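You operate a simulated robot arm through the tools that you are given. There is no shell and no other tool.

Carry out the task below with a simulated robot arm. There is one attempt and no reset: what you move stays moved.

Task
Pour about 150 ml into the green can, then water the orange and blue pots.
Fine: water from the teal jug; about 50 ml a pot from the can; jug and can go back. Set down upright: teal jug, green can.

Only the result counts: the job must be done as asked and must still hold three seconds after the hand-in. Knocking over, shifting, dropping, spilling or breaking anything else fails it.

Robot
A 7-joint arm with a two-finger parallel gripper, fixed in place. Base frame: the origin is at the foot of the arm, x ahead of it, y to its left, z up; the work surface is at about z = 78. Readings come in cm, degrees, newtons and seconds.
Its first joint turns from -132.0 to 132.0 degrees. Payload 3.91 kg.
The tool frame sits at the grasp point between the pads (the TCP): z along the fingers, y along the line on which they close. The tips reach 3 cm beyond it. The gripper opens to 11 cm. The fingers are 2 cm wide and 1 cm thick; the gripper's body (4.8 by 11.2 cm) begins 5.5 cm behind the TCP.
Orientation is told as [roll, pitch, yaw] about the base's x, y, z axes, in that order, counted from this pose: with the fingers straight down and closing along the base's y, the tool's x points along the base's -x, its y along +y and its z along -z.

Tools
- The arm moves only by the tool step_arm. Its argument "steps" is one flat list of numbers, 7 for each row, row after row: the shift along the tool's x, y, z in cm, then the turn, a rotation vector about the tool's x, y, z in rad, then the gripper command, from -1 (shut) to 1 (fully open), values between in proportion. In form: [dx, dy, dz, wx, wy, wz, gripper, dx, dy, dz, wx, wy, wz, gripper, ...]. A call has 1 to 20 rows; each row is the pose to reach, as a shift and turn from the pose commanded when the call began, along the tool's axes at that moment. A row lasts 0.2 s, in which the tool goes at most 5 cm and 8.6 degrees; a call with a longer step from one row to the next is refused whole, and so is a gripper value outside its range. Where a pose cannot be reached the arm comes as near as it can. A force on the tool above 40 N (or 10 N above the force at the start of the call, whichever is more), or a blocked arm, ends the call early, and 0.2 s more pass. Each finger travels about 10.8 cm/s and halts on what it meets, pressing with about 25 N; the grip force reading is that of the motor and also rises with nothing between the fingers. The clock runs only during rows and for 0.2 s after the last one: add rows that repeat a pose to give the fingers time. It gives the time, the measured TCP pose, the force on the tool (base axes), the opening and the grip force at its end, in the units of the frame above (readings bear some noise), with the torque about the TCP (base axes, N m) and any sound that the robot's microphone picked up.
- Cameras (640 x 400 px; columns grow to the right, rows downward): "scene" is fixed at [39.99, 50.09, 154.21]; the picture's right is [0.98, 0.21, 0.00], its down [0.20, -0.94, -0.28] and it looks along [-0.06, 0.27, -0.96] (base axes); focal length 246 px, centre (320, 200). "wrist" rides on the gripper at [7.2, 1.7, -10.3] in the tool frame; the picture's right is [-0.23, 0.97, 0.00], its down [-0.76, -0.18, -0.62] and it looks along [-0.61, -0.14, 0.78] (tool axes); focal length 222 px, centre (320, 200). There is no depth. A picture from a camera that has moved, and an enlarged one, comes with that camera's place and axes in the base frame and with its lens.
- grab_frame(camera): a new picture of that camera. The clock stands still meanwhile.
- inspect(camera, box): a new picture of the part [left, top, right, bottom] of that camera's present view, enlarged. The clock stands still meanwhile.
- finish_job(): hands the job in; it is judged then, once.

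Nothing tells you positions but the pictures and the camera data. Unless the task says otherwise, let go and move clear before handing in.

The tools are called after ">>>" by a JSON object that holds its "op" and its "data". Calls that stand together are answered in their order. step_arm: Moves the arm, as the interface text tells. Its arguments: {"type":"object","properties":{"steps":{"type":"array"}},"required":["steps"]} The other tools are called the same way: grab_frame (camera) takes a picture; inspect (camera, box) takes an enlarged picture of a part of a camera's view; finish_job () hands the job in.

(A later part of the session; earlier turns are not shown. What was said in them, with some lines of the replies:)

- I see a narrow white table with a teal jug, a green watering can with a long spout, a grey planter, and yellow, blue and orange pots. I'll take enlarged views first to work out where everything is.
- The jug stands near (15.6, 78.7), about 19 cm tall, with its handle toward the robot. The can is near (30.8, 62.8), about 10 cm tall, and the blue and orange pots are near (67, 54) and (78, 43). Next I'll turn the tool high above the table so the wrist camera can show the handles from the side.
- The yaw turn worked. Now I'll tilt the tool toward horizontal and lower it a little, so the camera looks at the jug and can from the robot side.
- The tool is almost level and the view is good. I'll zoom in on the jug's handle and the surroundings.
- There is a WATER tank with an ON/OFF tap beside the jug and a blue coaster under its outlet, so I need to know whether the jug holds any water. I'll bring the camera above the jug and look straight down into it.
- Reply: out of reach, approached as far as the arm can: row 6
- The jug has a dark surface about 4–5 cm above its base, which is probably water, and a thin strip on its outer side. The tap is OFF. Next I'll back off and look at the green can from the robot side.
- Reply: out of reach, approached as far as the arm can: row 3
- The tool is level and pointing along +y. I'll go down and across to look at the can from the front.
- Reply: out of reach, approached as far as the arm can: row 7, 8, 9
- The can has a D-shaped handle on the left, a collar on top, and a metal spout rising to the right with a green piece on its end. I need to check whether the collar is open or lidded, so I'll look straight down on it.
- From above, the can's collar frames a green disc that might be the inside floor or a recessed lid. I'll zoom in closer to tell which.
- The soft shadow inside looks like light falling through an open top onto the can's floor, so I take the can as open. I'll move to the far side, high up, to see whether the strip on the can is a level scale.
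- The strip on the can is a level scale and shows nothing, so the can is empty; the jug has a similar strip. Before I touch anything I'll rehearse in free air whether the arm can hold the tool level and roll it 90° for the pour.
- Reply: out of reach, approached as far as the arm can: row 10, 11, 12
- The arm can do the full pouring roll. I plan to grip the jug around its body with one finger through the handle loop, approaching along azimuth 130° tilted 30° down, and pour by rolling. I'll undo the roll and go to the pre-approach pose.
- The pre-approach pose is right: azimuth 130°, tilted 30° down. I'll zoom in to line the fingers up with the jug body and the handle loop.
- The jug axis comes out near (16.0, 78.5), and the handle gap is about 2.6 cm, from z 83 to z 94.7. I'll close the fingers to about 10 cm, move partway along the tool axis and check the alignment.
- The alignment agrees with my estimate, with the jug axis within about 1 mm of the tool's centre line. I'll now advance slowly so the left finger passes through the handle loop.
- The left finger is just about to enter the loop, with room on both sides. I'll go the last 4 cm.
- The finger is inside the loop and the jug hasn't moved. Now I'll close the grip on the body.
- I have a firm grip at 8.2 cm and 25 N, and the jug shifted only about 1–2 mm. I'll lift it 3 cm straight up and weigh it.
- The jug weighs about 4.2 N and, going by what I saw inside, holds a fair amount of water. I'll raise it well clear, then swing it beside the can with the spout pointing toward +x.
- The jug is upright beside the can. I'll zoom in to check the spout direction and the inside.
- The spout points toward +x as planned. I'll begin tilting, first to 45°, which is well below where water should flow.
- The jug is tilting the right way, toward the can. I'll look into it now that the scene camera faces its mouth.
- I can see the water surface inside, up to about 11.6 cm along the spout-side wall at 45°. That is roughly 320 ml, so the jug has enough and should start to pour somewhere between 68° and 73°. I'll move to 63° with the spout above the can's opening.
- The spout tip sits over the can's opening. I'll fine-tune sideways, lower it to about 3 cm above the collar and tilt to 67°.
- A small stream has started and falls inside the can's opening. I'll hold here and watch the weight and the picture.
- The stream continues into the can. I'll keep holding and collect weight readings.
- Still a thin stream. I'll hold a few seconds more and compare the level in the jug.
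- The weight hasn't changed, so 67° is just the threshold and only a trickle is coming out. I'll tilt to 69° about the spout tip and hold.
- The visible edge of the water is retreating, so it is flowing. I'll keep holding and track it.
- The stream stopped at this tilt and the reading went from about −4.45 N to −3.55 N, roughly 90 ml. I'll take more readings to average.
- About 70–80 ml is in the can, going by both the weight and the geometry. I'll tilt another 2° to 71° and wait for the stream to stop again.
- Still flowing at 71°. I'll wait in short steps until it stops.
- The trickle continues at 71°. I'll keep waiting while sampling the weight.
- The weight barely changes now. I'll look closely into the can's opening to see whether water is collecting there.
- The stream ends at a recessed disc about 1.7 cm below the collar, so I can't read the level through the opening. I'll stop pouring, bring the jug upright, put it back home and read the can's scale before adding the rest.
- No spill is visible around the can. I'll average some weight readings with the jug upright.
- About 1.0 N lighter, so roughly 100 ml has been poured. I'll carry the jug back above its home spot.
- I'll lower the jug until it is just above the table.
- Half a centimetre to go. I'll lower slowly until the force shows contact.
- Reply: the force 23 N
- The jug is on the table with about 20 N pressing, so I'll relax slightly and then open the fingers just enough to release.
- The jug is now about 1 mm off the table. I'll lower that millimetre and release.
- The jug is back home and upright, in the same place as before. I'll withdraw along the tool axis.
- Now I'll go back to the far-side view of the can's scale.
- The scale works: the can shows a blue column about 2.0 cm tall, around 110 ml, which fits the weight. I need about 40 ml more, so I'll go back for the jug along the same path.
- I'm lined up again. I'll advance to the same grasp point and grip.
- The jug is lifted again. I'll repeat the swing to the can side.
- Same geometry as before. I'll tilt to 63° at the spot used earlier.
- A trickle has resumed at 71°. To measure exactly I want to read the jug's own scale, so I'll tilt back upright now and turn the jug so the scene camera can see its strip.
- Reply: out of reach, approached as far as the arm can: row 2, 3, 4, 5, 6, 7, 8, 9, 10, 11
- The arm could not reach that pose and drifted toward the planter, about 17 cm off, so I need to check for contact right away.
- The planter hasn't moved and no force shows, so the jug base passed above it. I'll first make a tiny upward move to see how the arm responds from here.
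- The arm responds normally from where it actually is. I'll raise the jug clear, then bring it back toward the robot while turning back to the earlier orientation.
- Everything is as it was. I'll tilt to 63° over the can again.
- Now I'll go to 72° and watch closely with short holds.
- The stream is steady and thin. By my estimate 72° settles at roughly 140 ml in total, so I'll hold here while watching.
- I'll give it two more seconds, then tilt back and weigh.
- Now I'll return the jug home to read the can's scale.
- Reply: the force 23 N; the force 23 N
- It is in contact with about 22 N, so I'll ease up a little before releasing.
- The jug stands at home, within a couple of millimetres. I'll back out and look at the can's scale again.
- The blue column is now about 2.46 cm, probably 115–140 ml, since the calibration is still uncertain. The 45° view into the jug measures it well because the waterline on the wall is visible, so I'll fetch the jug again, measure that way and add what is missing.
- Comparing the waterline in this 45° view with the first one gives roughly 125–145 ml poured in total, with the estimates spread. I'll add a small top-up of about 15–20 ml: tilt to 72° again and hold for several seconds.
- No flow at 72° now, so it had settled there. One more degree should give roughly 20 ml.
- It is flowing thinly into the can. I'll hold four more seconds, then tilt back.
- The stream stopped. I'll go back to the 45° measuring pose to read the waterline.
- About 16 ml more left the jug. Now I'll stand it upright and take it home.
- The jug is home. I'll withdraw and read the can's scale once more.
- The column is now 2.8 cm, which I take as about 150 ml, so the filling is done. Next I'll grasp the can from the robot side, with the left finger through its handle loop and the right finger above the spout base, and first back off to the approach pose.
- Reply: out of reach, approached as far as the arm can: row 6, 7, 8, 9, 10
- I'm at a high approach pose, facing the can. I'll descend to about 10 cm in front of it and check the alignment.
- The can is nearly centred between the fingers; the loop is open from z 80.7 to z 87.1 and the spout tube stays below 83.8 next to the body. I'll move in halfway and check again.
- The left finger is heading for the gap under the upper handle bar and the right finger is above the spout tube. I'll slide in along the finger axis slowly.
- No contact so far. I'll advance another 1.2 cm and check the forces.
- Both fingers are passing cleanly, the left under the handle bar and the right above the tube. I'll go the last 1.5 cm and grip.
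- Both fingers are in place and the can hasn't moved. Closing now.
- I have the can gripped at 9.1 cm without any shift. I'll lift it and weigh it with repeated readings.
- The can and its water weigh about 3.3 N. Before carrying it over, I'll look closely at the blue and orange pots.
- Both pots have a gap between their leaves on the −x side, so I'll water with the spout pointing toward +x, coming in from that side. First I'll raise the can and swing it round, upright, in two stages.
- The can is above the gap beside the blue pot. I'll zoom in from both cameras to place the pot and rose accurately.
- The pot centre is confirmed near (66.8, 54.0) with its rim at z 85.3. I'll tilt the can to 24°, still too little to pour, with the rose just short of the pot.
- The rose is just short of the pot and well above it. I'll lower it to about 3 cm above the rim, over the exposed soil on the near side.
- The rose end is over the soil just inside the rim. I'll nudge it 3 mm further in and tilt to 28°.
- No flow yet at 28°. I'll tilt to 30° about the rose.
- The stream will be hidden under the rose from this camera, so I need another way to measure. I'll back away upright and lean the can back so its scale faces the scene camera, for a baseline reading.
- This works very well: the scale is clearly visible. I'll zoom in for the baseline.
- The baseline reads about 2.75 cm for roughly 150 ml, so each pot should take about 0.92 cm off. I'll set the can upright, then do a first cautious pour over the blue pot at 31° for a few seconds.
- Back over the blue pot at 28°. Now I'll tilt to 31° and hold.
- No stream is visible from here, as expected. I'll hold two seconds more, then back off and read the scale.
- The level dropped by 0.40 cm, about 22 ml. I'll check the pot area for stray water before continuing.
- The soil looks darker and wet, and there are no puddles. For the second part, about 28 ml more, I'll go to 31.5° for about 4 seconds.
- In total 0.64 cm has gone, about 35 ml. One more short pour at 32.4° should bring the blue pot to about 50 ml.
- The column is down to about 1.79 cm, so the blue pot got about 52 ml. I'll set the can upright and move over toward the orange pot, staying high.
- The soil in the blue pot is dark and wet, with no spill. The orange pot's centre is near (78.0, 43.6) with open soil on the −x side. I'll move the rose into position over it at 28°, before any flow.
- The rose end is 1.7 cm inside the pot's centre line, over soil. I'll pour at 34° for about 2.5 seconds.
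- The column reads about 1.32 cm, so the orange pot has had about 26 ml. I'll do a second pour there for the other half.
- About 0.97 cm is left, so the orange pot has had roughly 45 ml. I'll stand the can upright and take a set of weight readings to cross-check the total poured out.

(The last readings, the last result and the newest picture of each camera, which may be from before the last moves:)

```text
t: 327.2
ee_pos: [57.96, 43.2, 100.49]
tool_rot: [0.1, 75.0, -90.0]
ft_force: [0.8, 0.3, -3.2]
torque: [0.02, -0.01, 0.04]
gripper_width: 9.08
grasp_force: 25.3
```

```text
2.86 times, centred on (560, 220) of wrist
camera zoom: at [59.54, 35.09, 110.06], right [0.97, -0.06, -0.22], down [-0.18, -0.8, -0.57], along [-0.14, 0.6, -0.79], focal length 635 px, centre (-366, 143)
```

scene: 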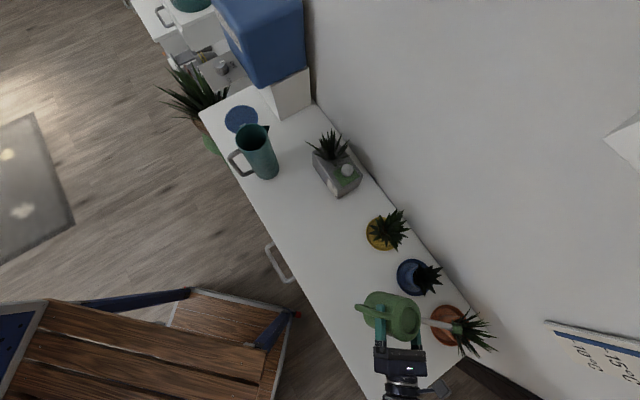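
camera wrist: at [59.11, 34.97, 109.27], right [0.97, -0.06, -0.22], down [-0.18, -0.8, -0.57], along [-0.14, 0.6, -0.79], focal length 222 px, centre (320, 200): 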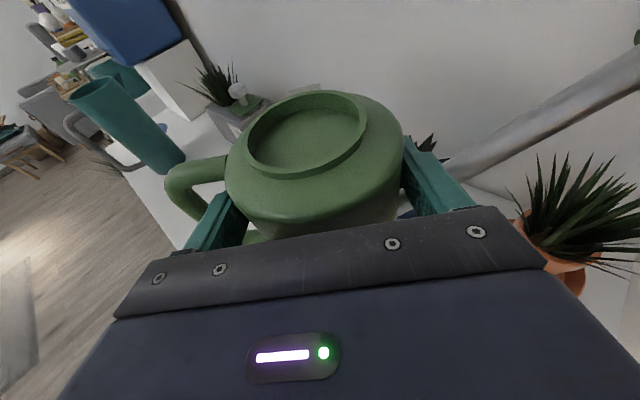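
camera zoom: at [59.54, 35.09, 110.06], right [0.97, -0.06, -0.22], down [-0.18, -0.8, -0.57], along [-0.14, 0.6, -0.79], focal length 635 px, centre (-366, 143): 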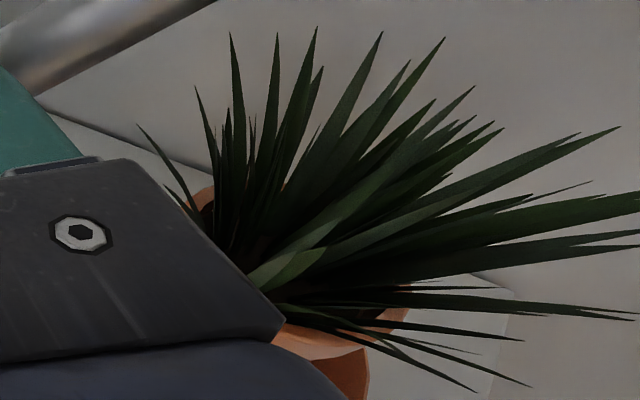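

By weight the can lost about 82 ml in total and by the scale about 97 ml, so the truth is likely in between. The orange pot is slightly short, so I'll give it a small top-up of about 8 ml.

>>> {"op": "step_arm", "data": {"steps": [-1.2, -0.2, 0.32, 0.0271, 0, 0.1011, -1, -2.4, -0.4, 0.64, 0.0542, 0, 0.2023, -1, -3.7, -0.6, 0.99, 0.0813, 0, 0.3034, -1, -4.9, -0.83, 1.31, 0.1084, 0, 0.4046, -1, -6.45, 0.05, 1.7, 0.1084, 0, 0.4046, -1, -8.0, 0.92, 2.08, 0.1084, 0, 0.4046, -1, -9.5, 1.79, 2.46, 0.1084, 0, 0.4046, -1, -8.94, 1.875, 2.3, 0.1174, 0, 0.4383, -1, -8.4, 1.95, 2.15, 0.1265, 0, 0.472, -1, -8.4, 1.95, 2.15, 0.1265, 0, 0.472, -1]}}

>>> {"op": "inspect", "data": {"camera": "scene", "box": [430, 295, 490, 355]}}

```text
t: 329.4
ee_pos: [59.85, 43.07, 91.69]
tool_rot: [-64.1, 58.5, -150.4]
ft_force: [-0.1, -0.1, -2.5]
torque: [-0.02, -0.03, -0.02]
gripper_width: 9.1
grasp_force: 25.0
```

```text
6.67 times, centred on (460, 325) of scene
camera zoom: at [39.99, 50.09, 154.21], right [0.98, 0.21, 0.0], down [0.2, -0.94, -0.28], along [-0.06, 0.27, -0.96], focal length 1642 px, centre (-613, -633)
```

zoom: 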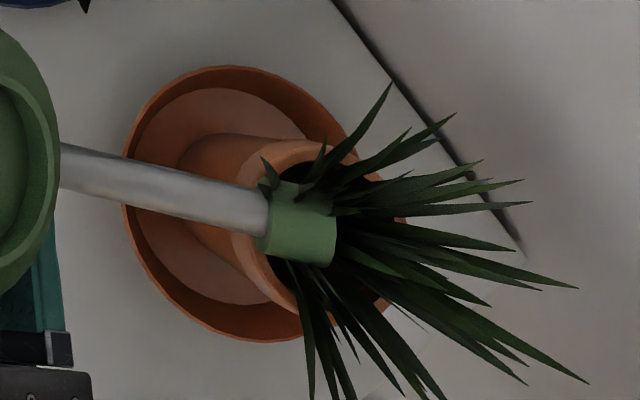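

>>> {"op": "step_arm", "data": {"steps": [0.45, -0.09, -0.12, 0.0071, 0, 0.0266, -1, 0.9, -0.19, -0.24, 0.0143, 0, 0.0533, -1, 1.35, -0.28, -0.36, 0.0214, 0, 0.0799, -1, 1.8, -0.37, -0.48, 0.0286, 0, 0.1066, -1, 2.244, -0.466, -0.601, 0.0357, 0, 0.1332, -1, 2.244, -0.466, -0.601, 0.0357, 0, 0.1332, -1, 2.244, -0.466, -0.601, 0.0357, 0, 0.1332, -1, 2.244, -0.466, -0.601, 0.0357, 0, 0.1332, -1, 2.244, -0.466, -0.601, 0.0357, 0, 0.1332, -1]}}

>>> {"op": "step_arm", "data": {"steps": [0.45, -0.66, -0.11, -0.018, 0, -0.0672, -1, 0.9, -1.31, -0.22, -0.036, 0, -0.1345, -1, 1.35, -1.97, -0.33, -0.054, 0, -0.2017, -1, 1.8, -2.63, -0.44, -0.0721, 0, -0.269, -1, 2.25, -3.29, -0.55, -0.0901, 0, -0.3362, -1, 2.7, -3.95, -0.66, -0.1081, 0, -0.4034, -1, 3.15, -4.6, -0.77, -0.1261, 0, -0.4707, -1, 3.6, -5.26, -0.88, -0.1441, 0, -0.5379, -1, 3.8, -5.95, -0.94, -0.1622, 0, -0.6052, -1, 3.8, -5.95, -0.94, -0.1622, 0, -0.6052, -1]}}

>>> {"op": "step_arm", "data": {"steps": [0, 0, 0, 0, 0.076, 0, -1, 0, 0, 0, 0, 0.153, 0, -1, 0, 0, 0, 0, 0.229, 0, -1, 0, 0, 0, 0, 0.306, 0, -1, 0, 0, 0, 0, 0.382, 0, -1, 0, 0, 0, 0, 0.458, 0, -1, 0, 0, 0, 0, 0.535, 0, -1, 0, 0, 0, 0, 0.611, 0, -1, 0, 0, 0, 0, 0.611, 0, -1]}}

>>> {"op": "inspect", "data": {"camera": "scene", "box": [393, 277, 413, 292]}}

>>> {"op": "inspect", "data": {"camera": "scene", "box": [385, 277, 433, 319]}}

```text
t: 331.4
ee_pos: [60.56, 43.13, 94.02]
tool_rot: [-70.3, 51.5, -155.6]
ft_force: [0.2, -0.2, -2.2]
torque: [-0.05, -0.01, -0.01]
gripper_width: 9.11
grasp_force: 25.2
```

```text
t: 333.6
ee_pos: [57.94, 43.12, 100.55]
tool_rot: [0.4, 75.0, -89.9]
ft_force: [0.4, 0.3, -1.4]
torque: [-0.04, 0.01, 0.03]
gripper_width: 9.11
grasp_force: 24.2
```

```text
t: 335.6
ee_pos: [58.11, 43.27, 100.65]
tool_rot: [-179.7, 71.7, 89.8]
ft_force: [-0.2, -0.8, -2.5]
torque: [0.0, 0.0, -0.01]
gripper_width: 9.12
grasp_force: 25.2
```

```text
16.00 times, centred on (403, 284) of scene
camera zoom: at [39.99, 50.09, 154.21], right [0.98, 0.21, 0.0], down [0.2, -0.94, -0.28], along [-0.06, 0.27, -0.96], focal length 3940 px, centre (-1008, -1152)
```

zoom: 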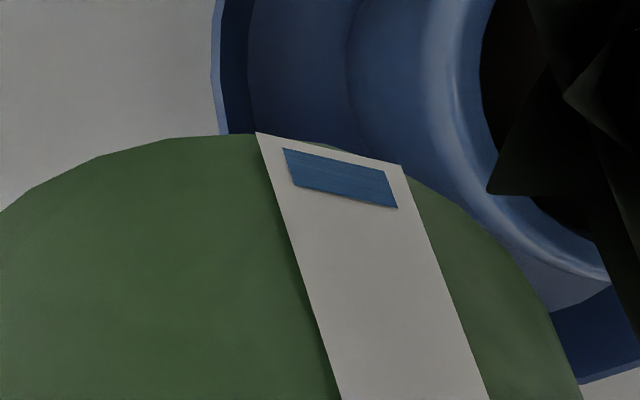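

```text
9.52 times, centred on (409, 298) of scene
camera zoom: at [39.99, 50.09, 154.21], right [0.98, 0.21, 0.0], down [0.2, -0.94, -0.28], along [-0.06, 0.27, -0.96], focal length 2346 px, centre (-528, -733)
```

zoom: 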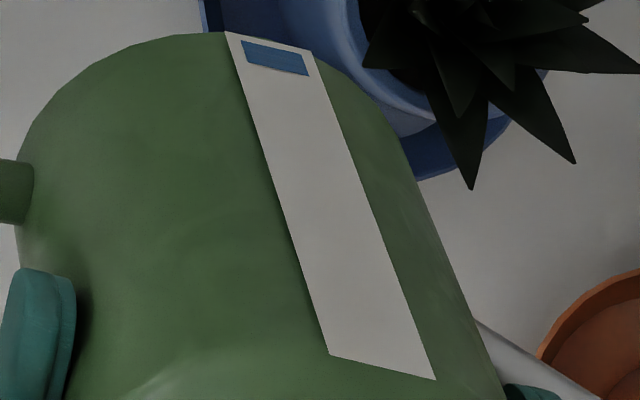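

The column now reads 0.81 cm: both pots received almost the same, about 0.96–0.98 cm or roughly 50 ml each. I'll check the orange pot for spills and then carry the can back.

>>> {"op": "step_arm", "data": {"steps": [0, 0, 0, 0, -0.076, 0, -1, 0, 0, 0, 0, -0.153, 0, -1, 0, 0, 0, 0, -0.229, 0, -1, 0, 0, 0, 0, -0.306, 0, -1, 0, 0, 0, 0, -0.382, 0, -1, 0, 0, 0, 0, -0.458, 0, -1, 0, 0, 0, 0, -0.535, 0, -1, 0, 0, 0, 0, -0.611, 0, -1, 0, 0, 0, 0, -0.611, 0, -1]}}

>>> {"op": "step_arm", "data": {"steps": [0.14, -0.96, 0.86, 0, 0, 0, -1, 0.29, -1.92, 1.71, 0, 0, 0, -1, 0.43, -2.89, 2.57, 0, 0, 0, -1, 0.57, -3.85, 3.42, 0, 0, 0, -1, 0.71, -4.81, 4.28, 0, 0, 0, -1, 0.86, -5.77, 5.13, 0, 0, 0, -1, 1.0, -6.73, 5.99, 0, 0, 0, -1, 1.14, -7.69, 6.84, 0, 0, 0, -1, 1.28, -8.66, 7.7, 0, 0, 0, -1, 1.43, -9.62, 8.55, 0, 0, 0, -1, 1.57, -10.58, 9.41, 0, 0, 0, -1, 1.71, -11.54, 10.26, 0, 0, 0, -1, 1.71, -11.54, 10.26, 0, 0, 0, -1]}}

>>> {"op": "inspect", "data": {"camera": "scene", "box": [420, 285, 500, 365]}}

>>> {"op": "grab_frame", "data": {"camera": "scene"}}

```text
t: 337.6
ee_pos: [57.85, 43.2, 100.69]
tool_rot: [0.1, 74.9, -90.0]
ft_force: [-1.1, 0.0, -1.9]
torque: [-0.04, 0.02, -0.02]
gripper_width: 9.11
grasp_force: 24.9
```

```text
t: 340.4
ee_pos: [46.59, 53.72, 99.65]
tool_rot: [0.1, 75.0, -89.9]
ft_force: [-0.7, -0.1, -2.2]
torque: [0.0, 0.02, 0.01]
gripper_width: 9.12
grasp_force: 25.4
```

```text
5.00 times, centred on (460, 325) of scene
camera zoom: at [39.99, 50.09, 154.21], right [0.98, 0.21, 0.0], down [0.2, -0.94, -0.28], along [-0.06, 0.27, -0.96], focal length 1231 px, centre (-380, -425)
```

zoom: 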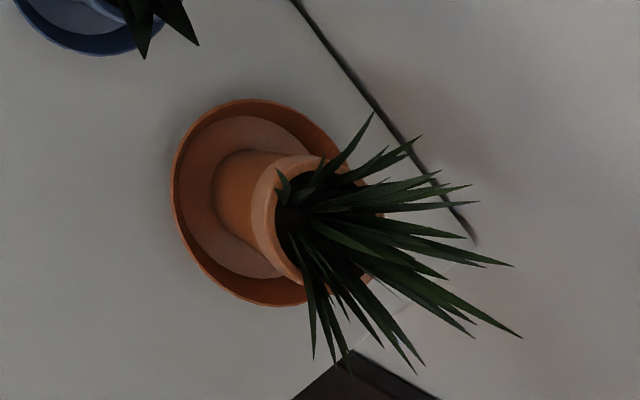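

```text
taken
```

scene: 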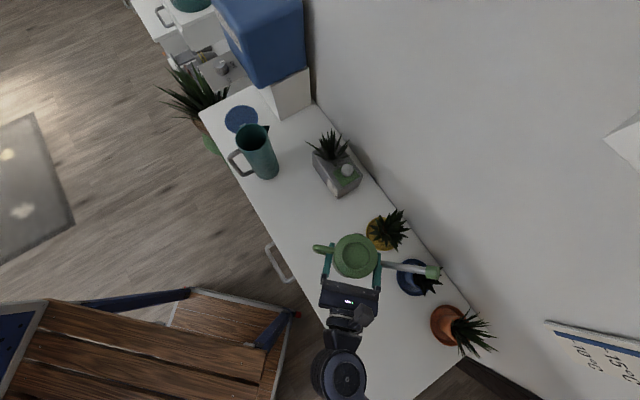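

The orange soil is dark and wet, and nothing was spilled or moved. I'll swing the can back toward its home spot.

>>> {"op": "step_arm", "data": {"steps": [0, -1.07, 0.67, -0.043, 0, 0.0115, -1, 0.01, -2.14, 1.34, -0.086, 0, 0.023, -1, 0.01, -3.21, 2.01, -0.129, 0, 0.0345, -1, 0.02, -4.28, 2.68, -0.172, 0, 0.0461, -1, 0.02, -5.34, 3.35, -0.2149, 0, 0.0576, -1, 0.03, -6.41, 4.02, -0.2579, 0, 0.0691, -1, 0.03, -7.48, 4.69, -0.3009, 0, 0.0806, -1, 0.04, -8.55, 5.36, -0.3439, 0, 0.0921, -1, 0.04, -8.55, 5.36, -0.3439, 0, 0.0921, -1]}}

>>> {"op": "step_arm", "data": {"steps": [-0.6, -0.99, 0.21, -0.0434, 0, 0.0116, -1, -1.2, -1.98, 0.43, -0.0868, 0, 0.0233, -1, -1.8, -2.97, 0.64, -0.1302, 0, 0.0349, -1, -2.4, -3.97, 0.86, -0.1736, 0, 0.0465, -1, -3.0, -4.96, 1.07, -0.2171, 0, 0.0581, -1, -3.6, -5.95, 1.28, -0.2605, 0, 0.0698, -1, -4.2, -6.94, 1.5, -0.3039, 0, 0.0814, -1, -4.8, -7.93, 1.71, -0.3473, 0, 0.093, -1, -4.8, -7.93, 1.71, -0.3473, 0, 0.093, -1]}}

>>> {"op": "grab_frame", "data": {"camera": "scene"}}

```text
t: 342.4
ee_pos: [37.86, 58.88, 98.32]
tool_rot: [0.2, 74.9, -110.4]
ft_force: [-0.8, 0.6, -2.9]
torque: [-0.02, 0.06, -0.01]
gripper_width: 9.08
grasp_force: 25.2
```

```text
t: 344.4
ee_pos: [30.57, 62.01, 93.22]
tool_rot: [0.1, 74.9, -131.0]
ft_force: [-0.1, 0.1, -2.1]
torque: [-0.06, 0.01, 0.0]
gripper_width: 9.09
grasp_force: 25.3
```

```text
taken
```

scene: 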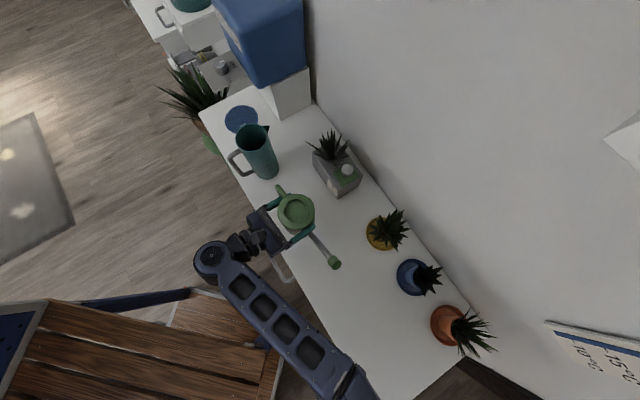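

The can is above its home spot, upright and turned as at the start. I'll lower it.

>>> {"op": "step_arm", "data": {"steps": [-1.0, 0.02, 0.3, 0, 0, 0, -1, -2.0, 0.04, 0.6, 0, 0, 0, -1, -3.0, 0.06, 0.88, 0, 0, 0, -1, -4.0, 0.08, 1.17, 0, 0, 0, -1, -5.0, 0.1, 1.46, 0, 0, 0, -1, -6.0, 0.1, 1.75, 0, 0, 0, -1, -6.6, 0.1, 1.92, 0, 0, 0, -1, -6.9, 0.1, 2.0, 0, 0, 0, -1, -6.9, 0.1, 2.0, 0, 0, 0, -1]}}

>>> {"op": "step_arm", "data": {"steps": [-0.1, 0, 0.03, 0, 0, 0, -1, -0.2, 0, 0.055, 0, 0, 0, -1]}}

>>> {"op": "inspect", "data": {"camera": "scene", "box": [260, 180, 330, 250]}}

```text
t: 346.4
ee_pos: [30.82, 62.02, 85.89]
tool_rot: [0.3, 75.0, -131.1]
ft_force: [0.0, -0.1, -2.6]
torque: [0.0, 0.05, 0.0]
gripper_width: 9.09
grasp_force: 25.5
```

```text
t: 347.0
ee_pos: [30.86, 61.96, 85.91]
tool_rot: [-0.1, 75.1, -131.2]
ft_force: [-3.4, -4.2, 14.8]
torque: [0.27, -0.37, -0.05]
gripper_width: 9.1
grasp_force: 24.7
```

```text
5.71 times, centred on (295, 215) of scene
camera zoom: at [39.99, 50.09, 154.21], right [0.98, 0.21, 0.0], down [0.2, -0.94, -0.28], along [-0.06, 0.27, -0.96], focal length 1407 px, centre (463, 114)
```

zoom: 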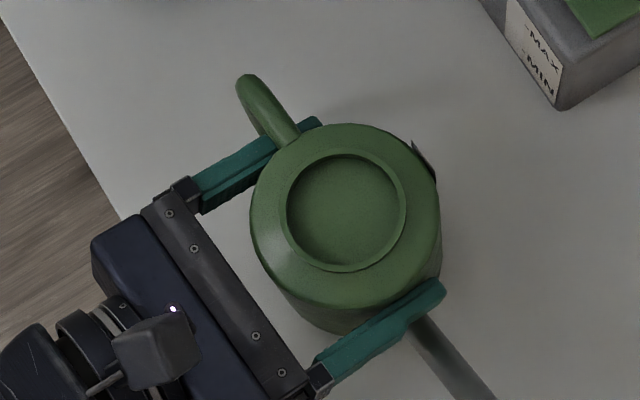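

It touches down, but about 4 mm off the original spot. I'll lift slightly, shift back those 4 mm and set it down.

>>> {"op": "step_arm", "data": {"steps": [0.2, 0, -0.06, 0, 0, 0, -1, 0.4, -0.1, -0.2, 0, 0, 0, -1, 0.42, -0.23, -0.38, 0, 0, 0, -1, 0.42, -0.23, -0.38, 0, 0, 0, -1]}}

>>> {"op": "step_arm", "data": {"steps": [-0.1, 0, 0.03, 0, 0, 0, -1, -0.2, 0, 0.055, 0, 0, 0, -1, -0.2, 0, 0.055, 0, 0, 0, -1]}}

>>> {"op": "inspect", "data": {"camera": "scene", "box": [260, 180, 330, 250]}}

```text
t: 348.0
ee_pos: [30.37, 61.9, 86.22]
tool_rot: [0.2, 75.1, -131.0]
ft_force: [-0.1, -0.1, -2.7]
torque: [0.01, 0.03, -0.01]
gripper_width: 9.09
grasp_force: 24.7
```

```text
t: 348.8
ee_pos: [30.45, 62.03, 85.95]
tool_rot: [0.1, 75.0, -131.0]
ft_force: [-0.2, -0.8, -2.0]
torque: [0.0, 0.02, 0.02]
gripper_width: 9.1
grasp_force: 25.2
```

```text
5.71 times, centred on (295, 215) of scene
camera zoom: at [39.99, 50.09, 154.21], right [0.98, 0.21, 0.0], down [0.2, -0.94, -0.28], along [-0.06, 0.27, -0.96], focal length 1407 px, centre (463, 114)
```

zoom: 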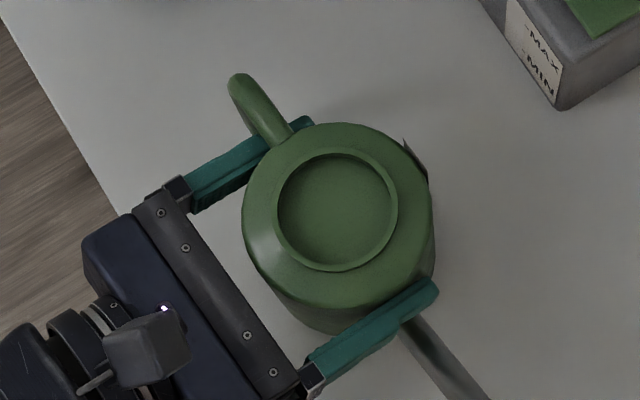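

It's aligned with the original place. I'll lower the last millimetres.

>>> {"op": "step_arm", "data": {"steps": [-0.05, 0, 0.013, 0, 0, 0, -1, -0.1, 0, 0.027, 0, 0, 0, -1]}}

>>> {"op": "step_arm", "data": {"steps": [-0.04, 0, 0.01, 0, 0, 0, -1, -0.08, 0, 0.02, 0, 0, 0, -1]}}

```text
t: 349.4
ee_pos: [30.45, 61.87, 85.88]
tool_rot: [0.1, 74.9, -131.1]
ft_force: [0.0, -0.3, -2.2]
torque: [0.0, 0.0, 0.01]
gripper_width: 9.12
grasp_force: 25.4
```

```text
t: 350.0
ee_pos: [30.54, 61.89, 85.94]
tool_rot: [0.1, 75.1, -131.0]
ft_force: [-0.1, 0.3, -2.0]
torque: [-0.01, 0.02, 0.03]
gripper_width: 9.11
grasp_force: 25.4
```

>>> {"op": "step_arm", "data": {"steps": [-0.05, 0, 0.013, 0, 0, 0, -1, -0.1, 0, 0.027, 0, 0, 0, -1]}}

>>> {"op": "step_arm", "data": {"steps": [-0.04, 0, 0.01, 0, 0, 0, -1, -0.08, 0, 0.02, 0, 0, 0, -1]}}

```text
t: 350.6
ee_pos: [30.57, 62.0, 85.82]
tool_rot: [0.1, 75.0, -131.0]
ft_force: [-0.5, -2.4, 1.5]
torque: [0.07, -0.13, -0.06]
gripper_width: 9.11
grasp_force: 24.9
```

```text
t: 351.2
ee_pos: [30.55, 62.02, 85.83]
tool_rot: [0.0, 75.1, -131.1]
ft_force: [-1.1, -5.4, 11.1]
torque: [0.16, -0.41, -0.13]
gripper_width: 9.07
grasp_force: 25.0
```

It's on the table. I'll ease off and open the fingers gently.

>>> {"op": "step_arm", "data": {"steps": [0.04, 0, -0.01, 0, 0, 0, -1, 0.07, 0, -0.02, 0, 0, 0, -1]}}

>>> {"op": "step_arm", "data": {"steps": [0, 0, 0, 0, 0, 0, 0.7, 0, 0, 0, 0, 0, 0, 0.76, 0, 0, 0, 0, 0, 0, 0.83, 0, 0, 0, 0, 0, 0, 0.9, 0, 0, 0, 0, 0, 0, 0.9636, 0, 0, 0, 0, 0, 0, 0.9636]}}

>>> {"op": "inspect", "data": {"camera": "scene", "box": [260, 180, 330, 250]}}

>>> {"op": "inspect", "data": {"camera": "wrist", "box": [180, 40, 460, 230]}}

```text
t: 351.8
ee_pos: [30.45, 61.8, 85.81]
tool_rot: [0.0, 75.1, -131.1]
ft_force: [0.3, -4.9, 14.5]
torque: [0.19, -0.18, 0.01]
gripper_width: 9.13
grasp_force: 24.3
```

```text
t: 353.2
ee_pos: [30.6, 61.96, 85.75]
tool_rot: [0.2, 74.9, -131.0]
ft_force: [0.1, 0.1, -0.4]
torque: [0.0, -0.01, -0.02]
gripper_width: 10.81
grasp_force: 0.0
```

```text
5.71 times, centred on (295, 215) of scene
camera zoom: at [39.99, 50.09, 154.21], right [0.98, 0.21, 0.0], down [0.2, -0.94, -0.28], along [-0.06, 0.27, -0.96], focal length 1407 px, centre (463, 114)
```

zoom: 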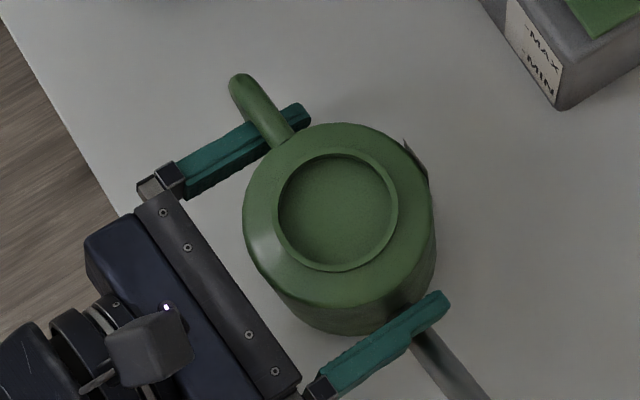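

```text
2.11 times, centred on (320, 135) of wrist
camera zoom: at [26.43, 54.78, 95.44], right [0.69, -0.69, -0.22], down [-0.66, -0.48, -0.57], along [0.29, 0.54, -0.79], focal length 468 px, centre (320, 337)
```

zoom: 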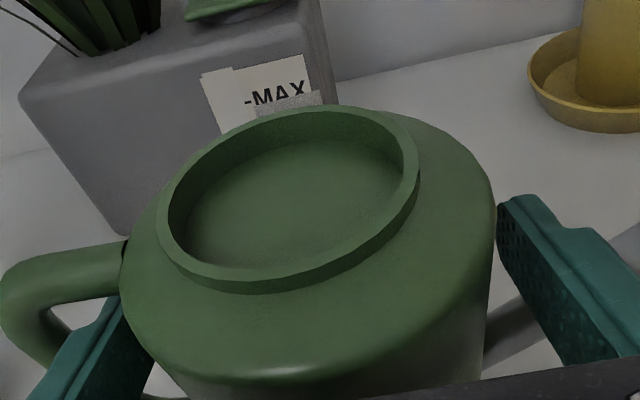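

The can stands freely at home. I'll lower the fingers 2 mm to the height used going in, then slide straight out.

>>> {"op": "step_arm", "data": {"steps": [-0.1, 0, 0.03, 0, 0, 0, 0.9636, -0.2, 0, 0.05, 0, 0, 0, 0.9636, -0.2, 0, 0.05, 0, 0, 0, 0.9636]}}

>>> {"op": "step_arm", "data": {"steps": [0, 0, -0.6, 0, 0, 0, 0.9636, 0, 0, -1.2, 0, 0, 0, 0.9636, 0, 0, -1.8, 0, 0, 0, 0.9636, 0, 0, -2.4, 0, 0, 0, 0.9636, 0, 0, -3.2, 0, 0, 0, 0.9636, 0, 0, -4.0, 0, 0, 0, 0.9636, 0, 0, -5.0, 0, 0, 0, 0.9636, 0, 0, -6.5, 0, 0, 0, 0.9636, 0, 0, -8.0, 0, 0, 0, 0.9636, 0, 0, -10.0, 0, 0, 0, 0.9636, 0, 0, -12.0, 0, 0, 0, 0.9636]}}

>>> {"op": "grab_frame", "data": {"camera": "scene"}}

>>> {"op": "grab_frame", "data": {"camera": "wrist"}}

```text
t: 354.0
ee_pos: [30.51, 61.94, 85.58]
tool_rot: [0.2, 75.0, -131.0]
ft_force: [0.2, 0.6, -0.8]
torque: [0.01, 0.0, 0.0]
gripper_width: 10.79
grasp_force: 0.1
```

```text
t: 356.4
ee_pos: [22.89, 53.07, 88.61]
tool_rot: [0.3, 75.0, -131.1]
ft_force: [0.6, -0.5, -1.0]
torque: [0.02, 0.03, -0.02]
gripper_width: 10.8
grasp_force: 0.1
```

```text
taken
```

scene: 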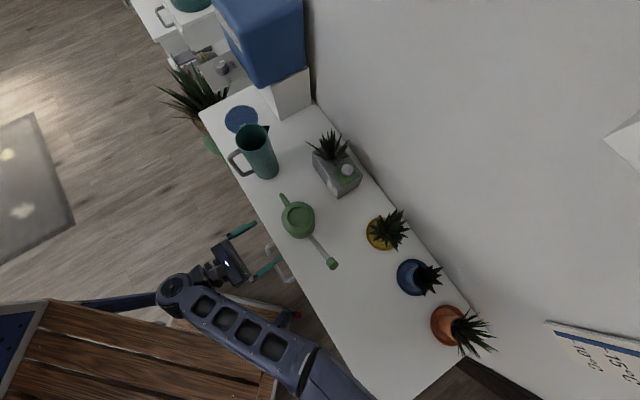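

```text
taken
camera wrist: at [18.82, 45.92, 98.25], right [0.69, -0.69, -0.22], down [-0.66, -0.48, -0.57], along [0.29, 0.54, -0.79], focal length 222 px, centre (320, 200)
```

wrist: 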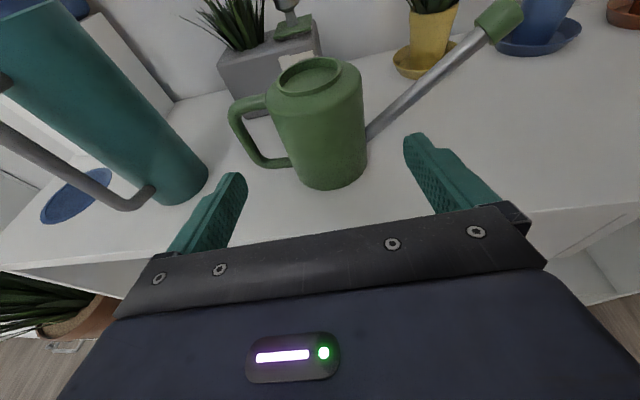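

Both vessels are back and upright, and all the pots are where they were. I'll raise the arm clear and take a last look around.

>>> {"op": "step_arm", "data": {"steps": [1.93, 0, -0.52, 0, 0, 0, 0.9636, 3.86, 0, -1.04, 0, 0, 0, 0.9636, 5.8, 0, -1.55, 0, 0, 0, 0.9636, 7.73, 0, -2.07, 0, 0, 0, 0.9636, 9.66, 0, -2.59, 0, 0, 0, 0.9636, 11.6, 0, -3.1, 0, 0, 0, 0.9636, 13.5, 0, -3.62, 0, 0, 0, 0.9636, 15.0, 0, -4.0, 0, 0, 0, 0.9636, 15.0, 0, -4.0, 0, 0, 0, 0.9636]}}

>>> {"op": "inspect", "data": {"camera": "scene", "box": [200, 90, 360, 280]}}

>>> {"op": "inspect", "data": {"camera": "scene", "box": [340, 190, 520, 370]}}

>>> {"op": "grab_frame", "data": {"camera": "wrist"}}

```text
t: 358.4
ee_pos: [23.04, 53.19, 104.15]
tool_rot: [0.2, 75.0, -130.9]
ft_force: [0.7, -0.3, 0.3]
torque: [0.01, 0.0, 0.01]
gripper_width: 10.8
grasp_force: 0.1
```

```text
2.11 times, centred on (280, 185) of scene
camera zoom: at [39.99, 50.09, 154.21], right [0.98, 0.21, 0.0], down [0.2, -0.94, -0.28], along [-0.06, 0.27, -0.96], focal length 518 px, centre (404, 232)
```

zoom: 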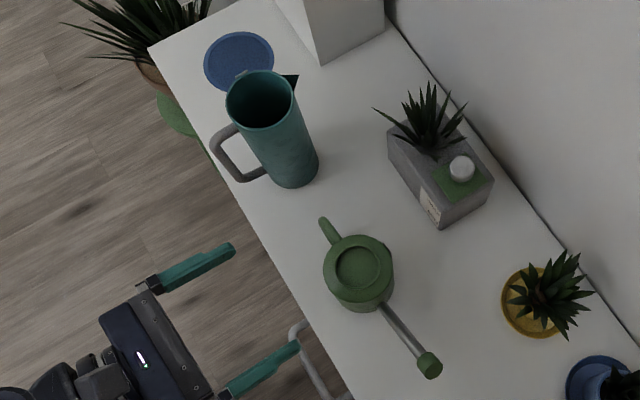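

```text
2.22 times, centred on (430, 280) of scene
camera zoom: at [39.99, 50.09, 154.21], right [0.98, 0.21, 0.0], down [0.2, -0.94, -0.28], along [-0.06, 0.27, -0.96], focal length 547 px, centre (76, 22)
```

zoom: 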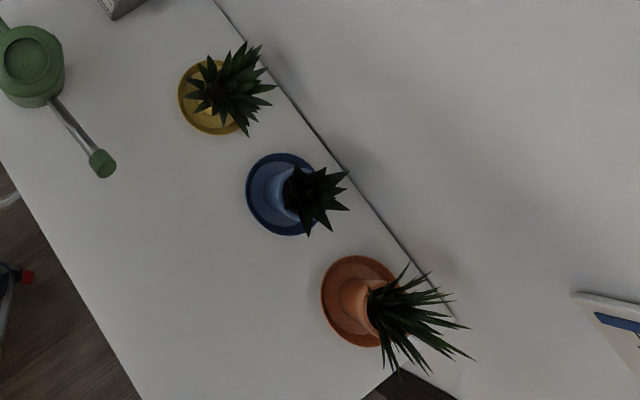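

```text
taken
camera wrist: at [18.92, 45.95, 113.87], right [0.69, -0.69, -0.22], down [-0.66, -0.48, -0.57], along [0.29, 0.54, -0.79], focal length 222 px, centre (320, 200)
```

wrist: 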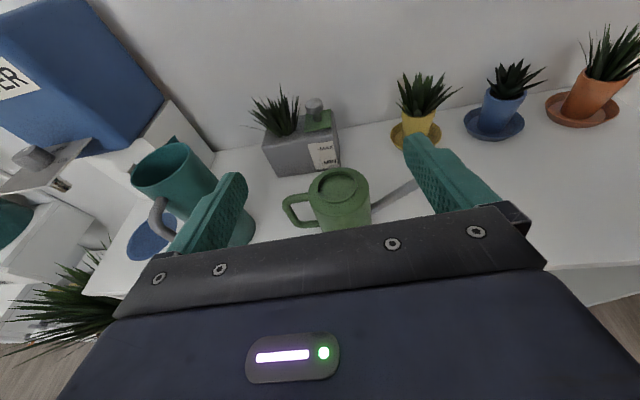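

The jug and can stand upright at their starting places, the blue and orange pots are watered, nothing else has moved, and the arm is clear. I'm handing the job in.

>>> {"op": "finish_job", "data": {}}

```text
The job is handed in.
```

I poured about 150 ml from the teal jug into the green can, then gave the blue and orange pots about 50 ml each. The job is handed in; I haven't seen the verdict.

The volumes are my estimates:
- **By the can's level strip:** the fill comes out at roughly 150 ml, with nearly equal amounts to the two pots.
- **By the arm's force readings:** these suggested somewhat less, perhaps 125–130 ml in the can and about 43 ml per pot, but they were noisy.

The jug and can are back upright within a few millimetres of where they stood. I saw no spills, and the other pots and the grey planter are where they were.

While I was turning the jug to read its level, the arm could not reach the pose and drifted about 17 cm, carrying the jug over the planter. It touched nothing, and I brought it back before continuing.
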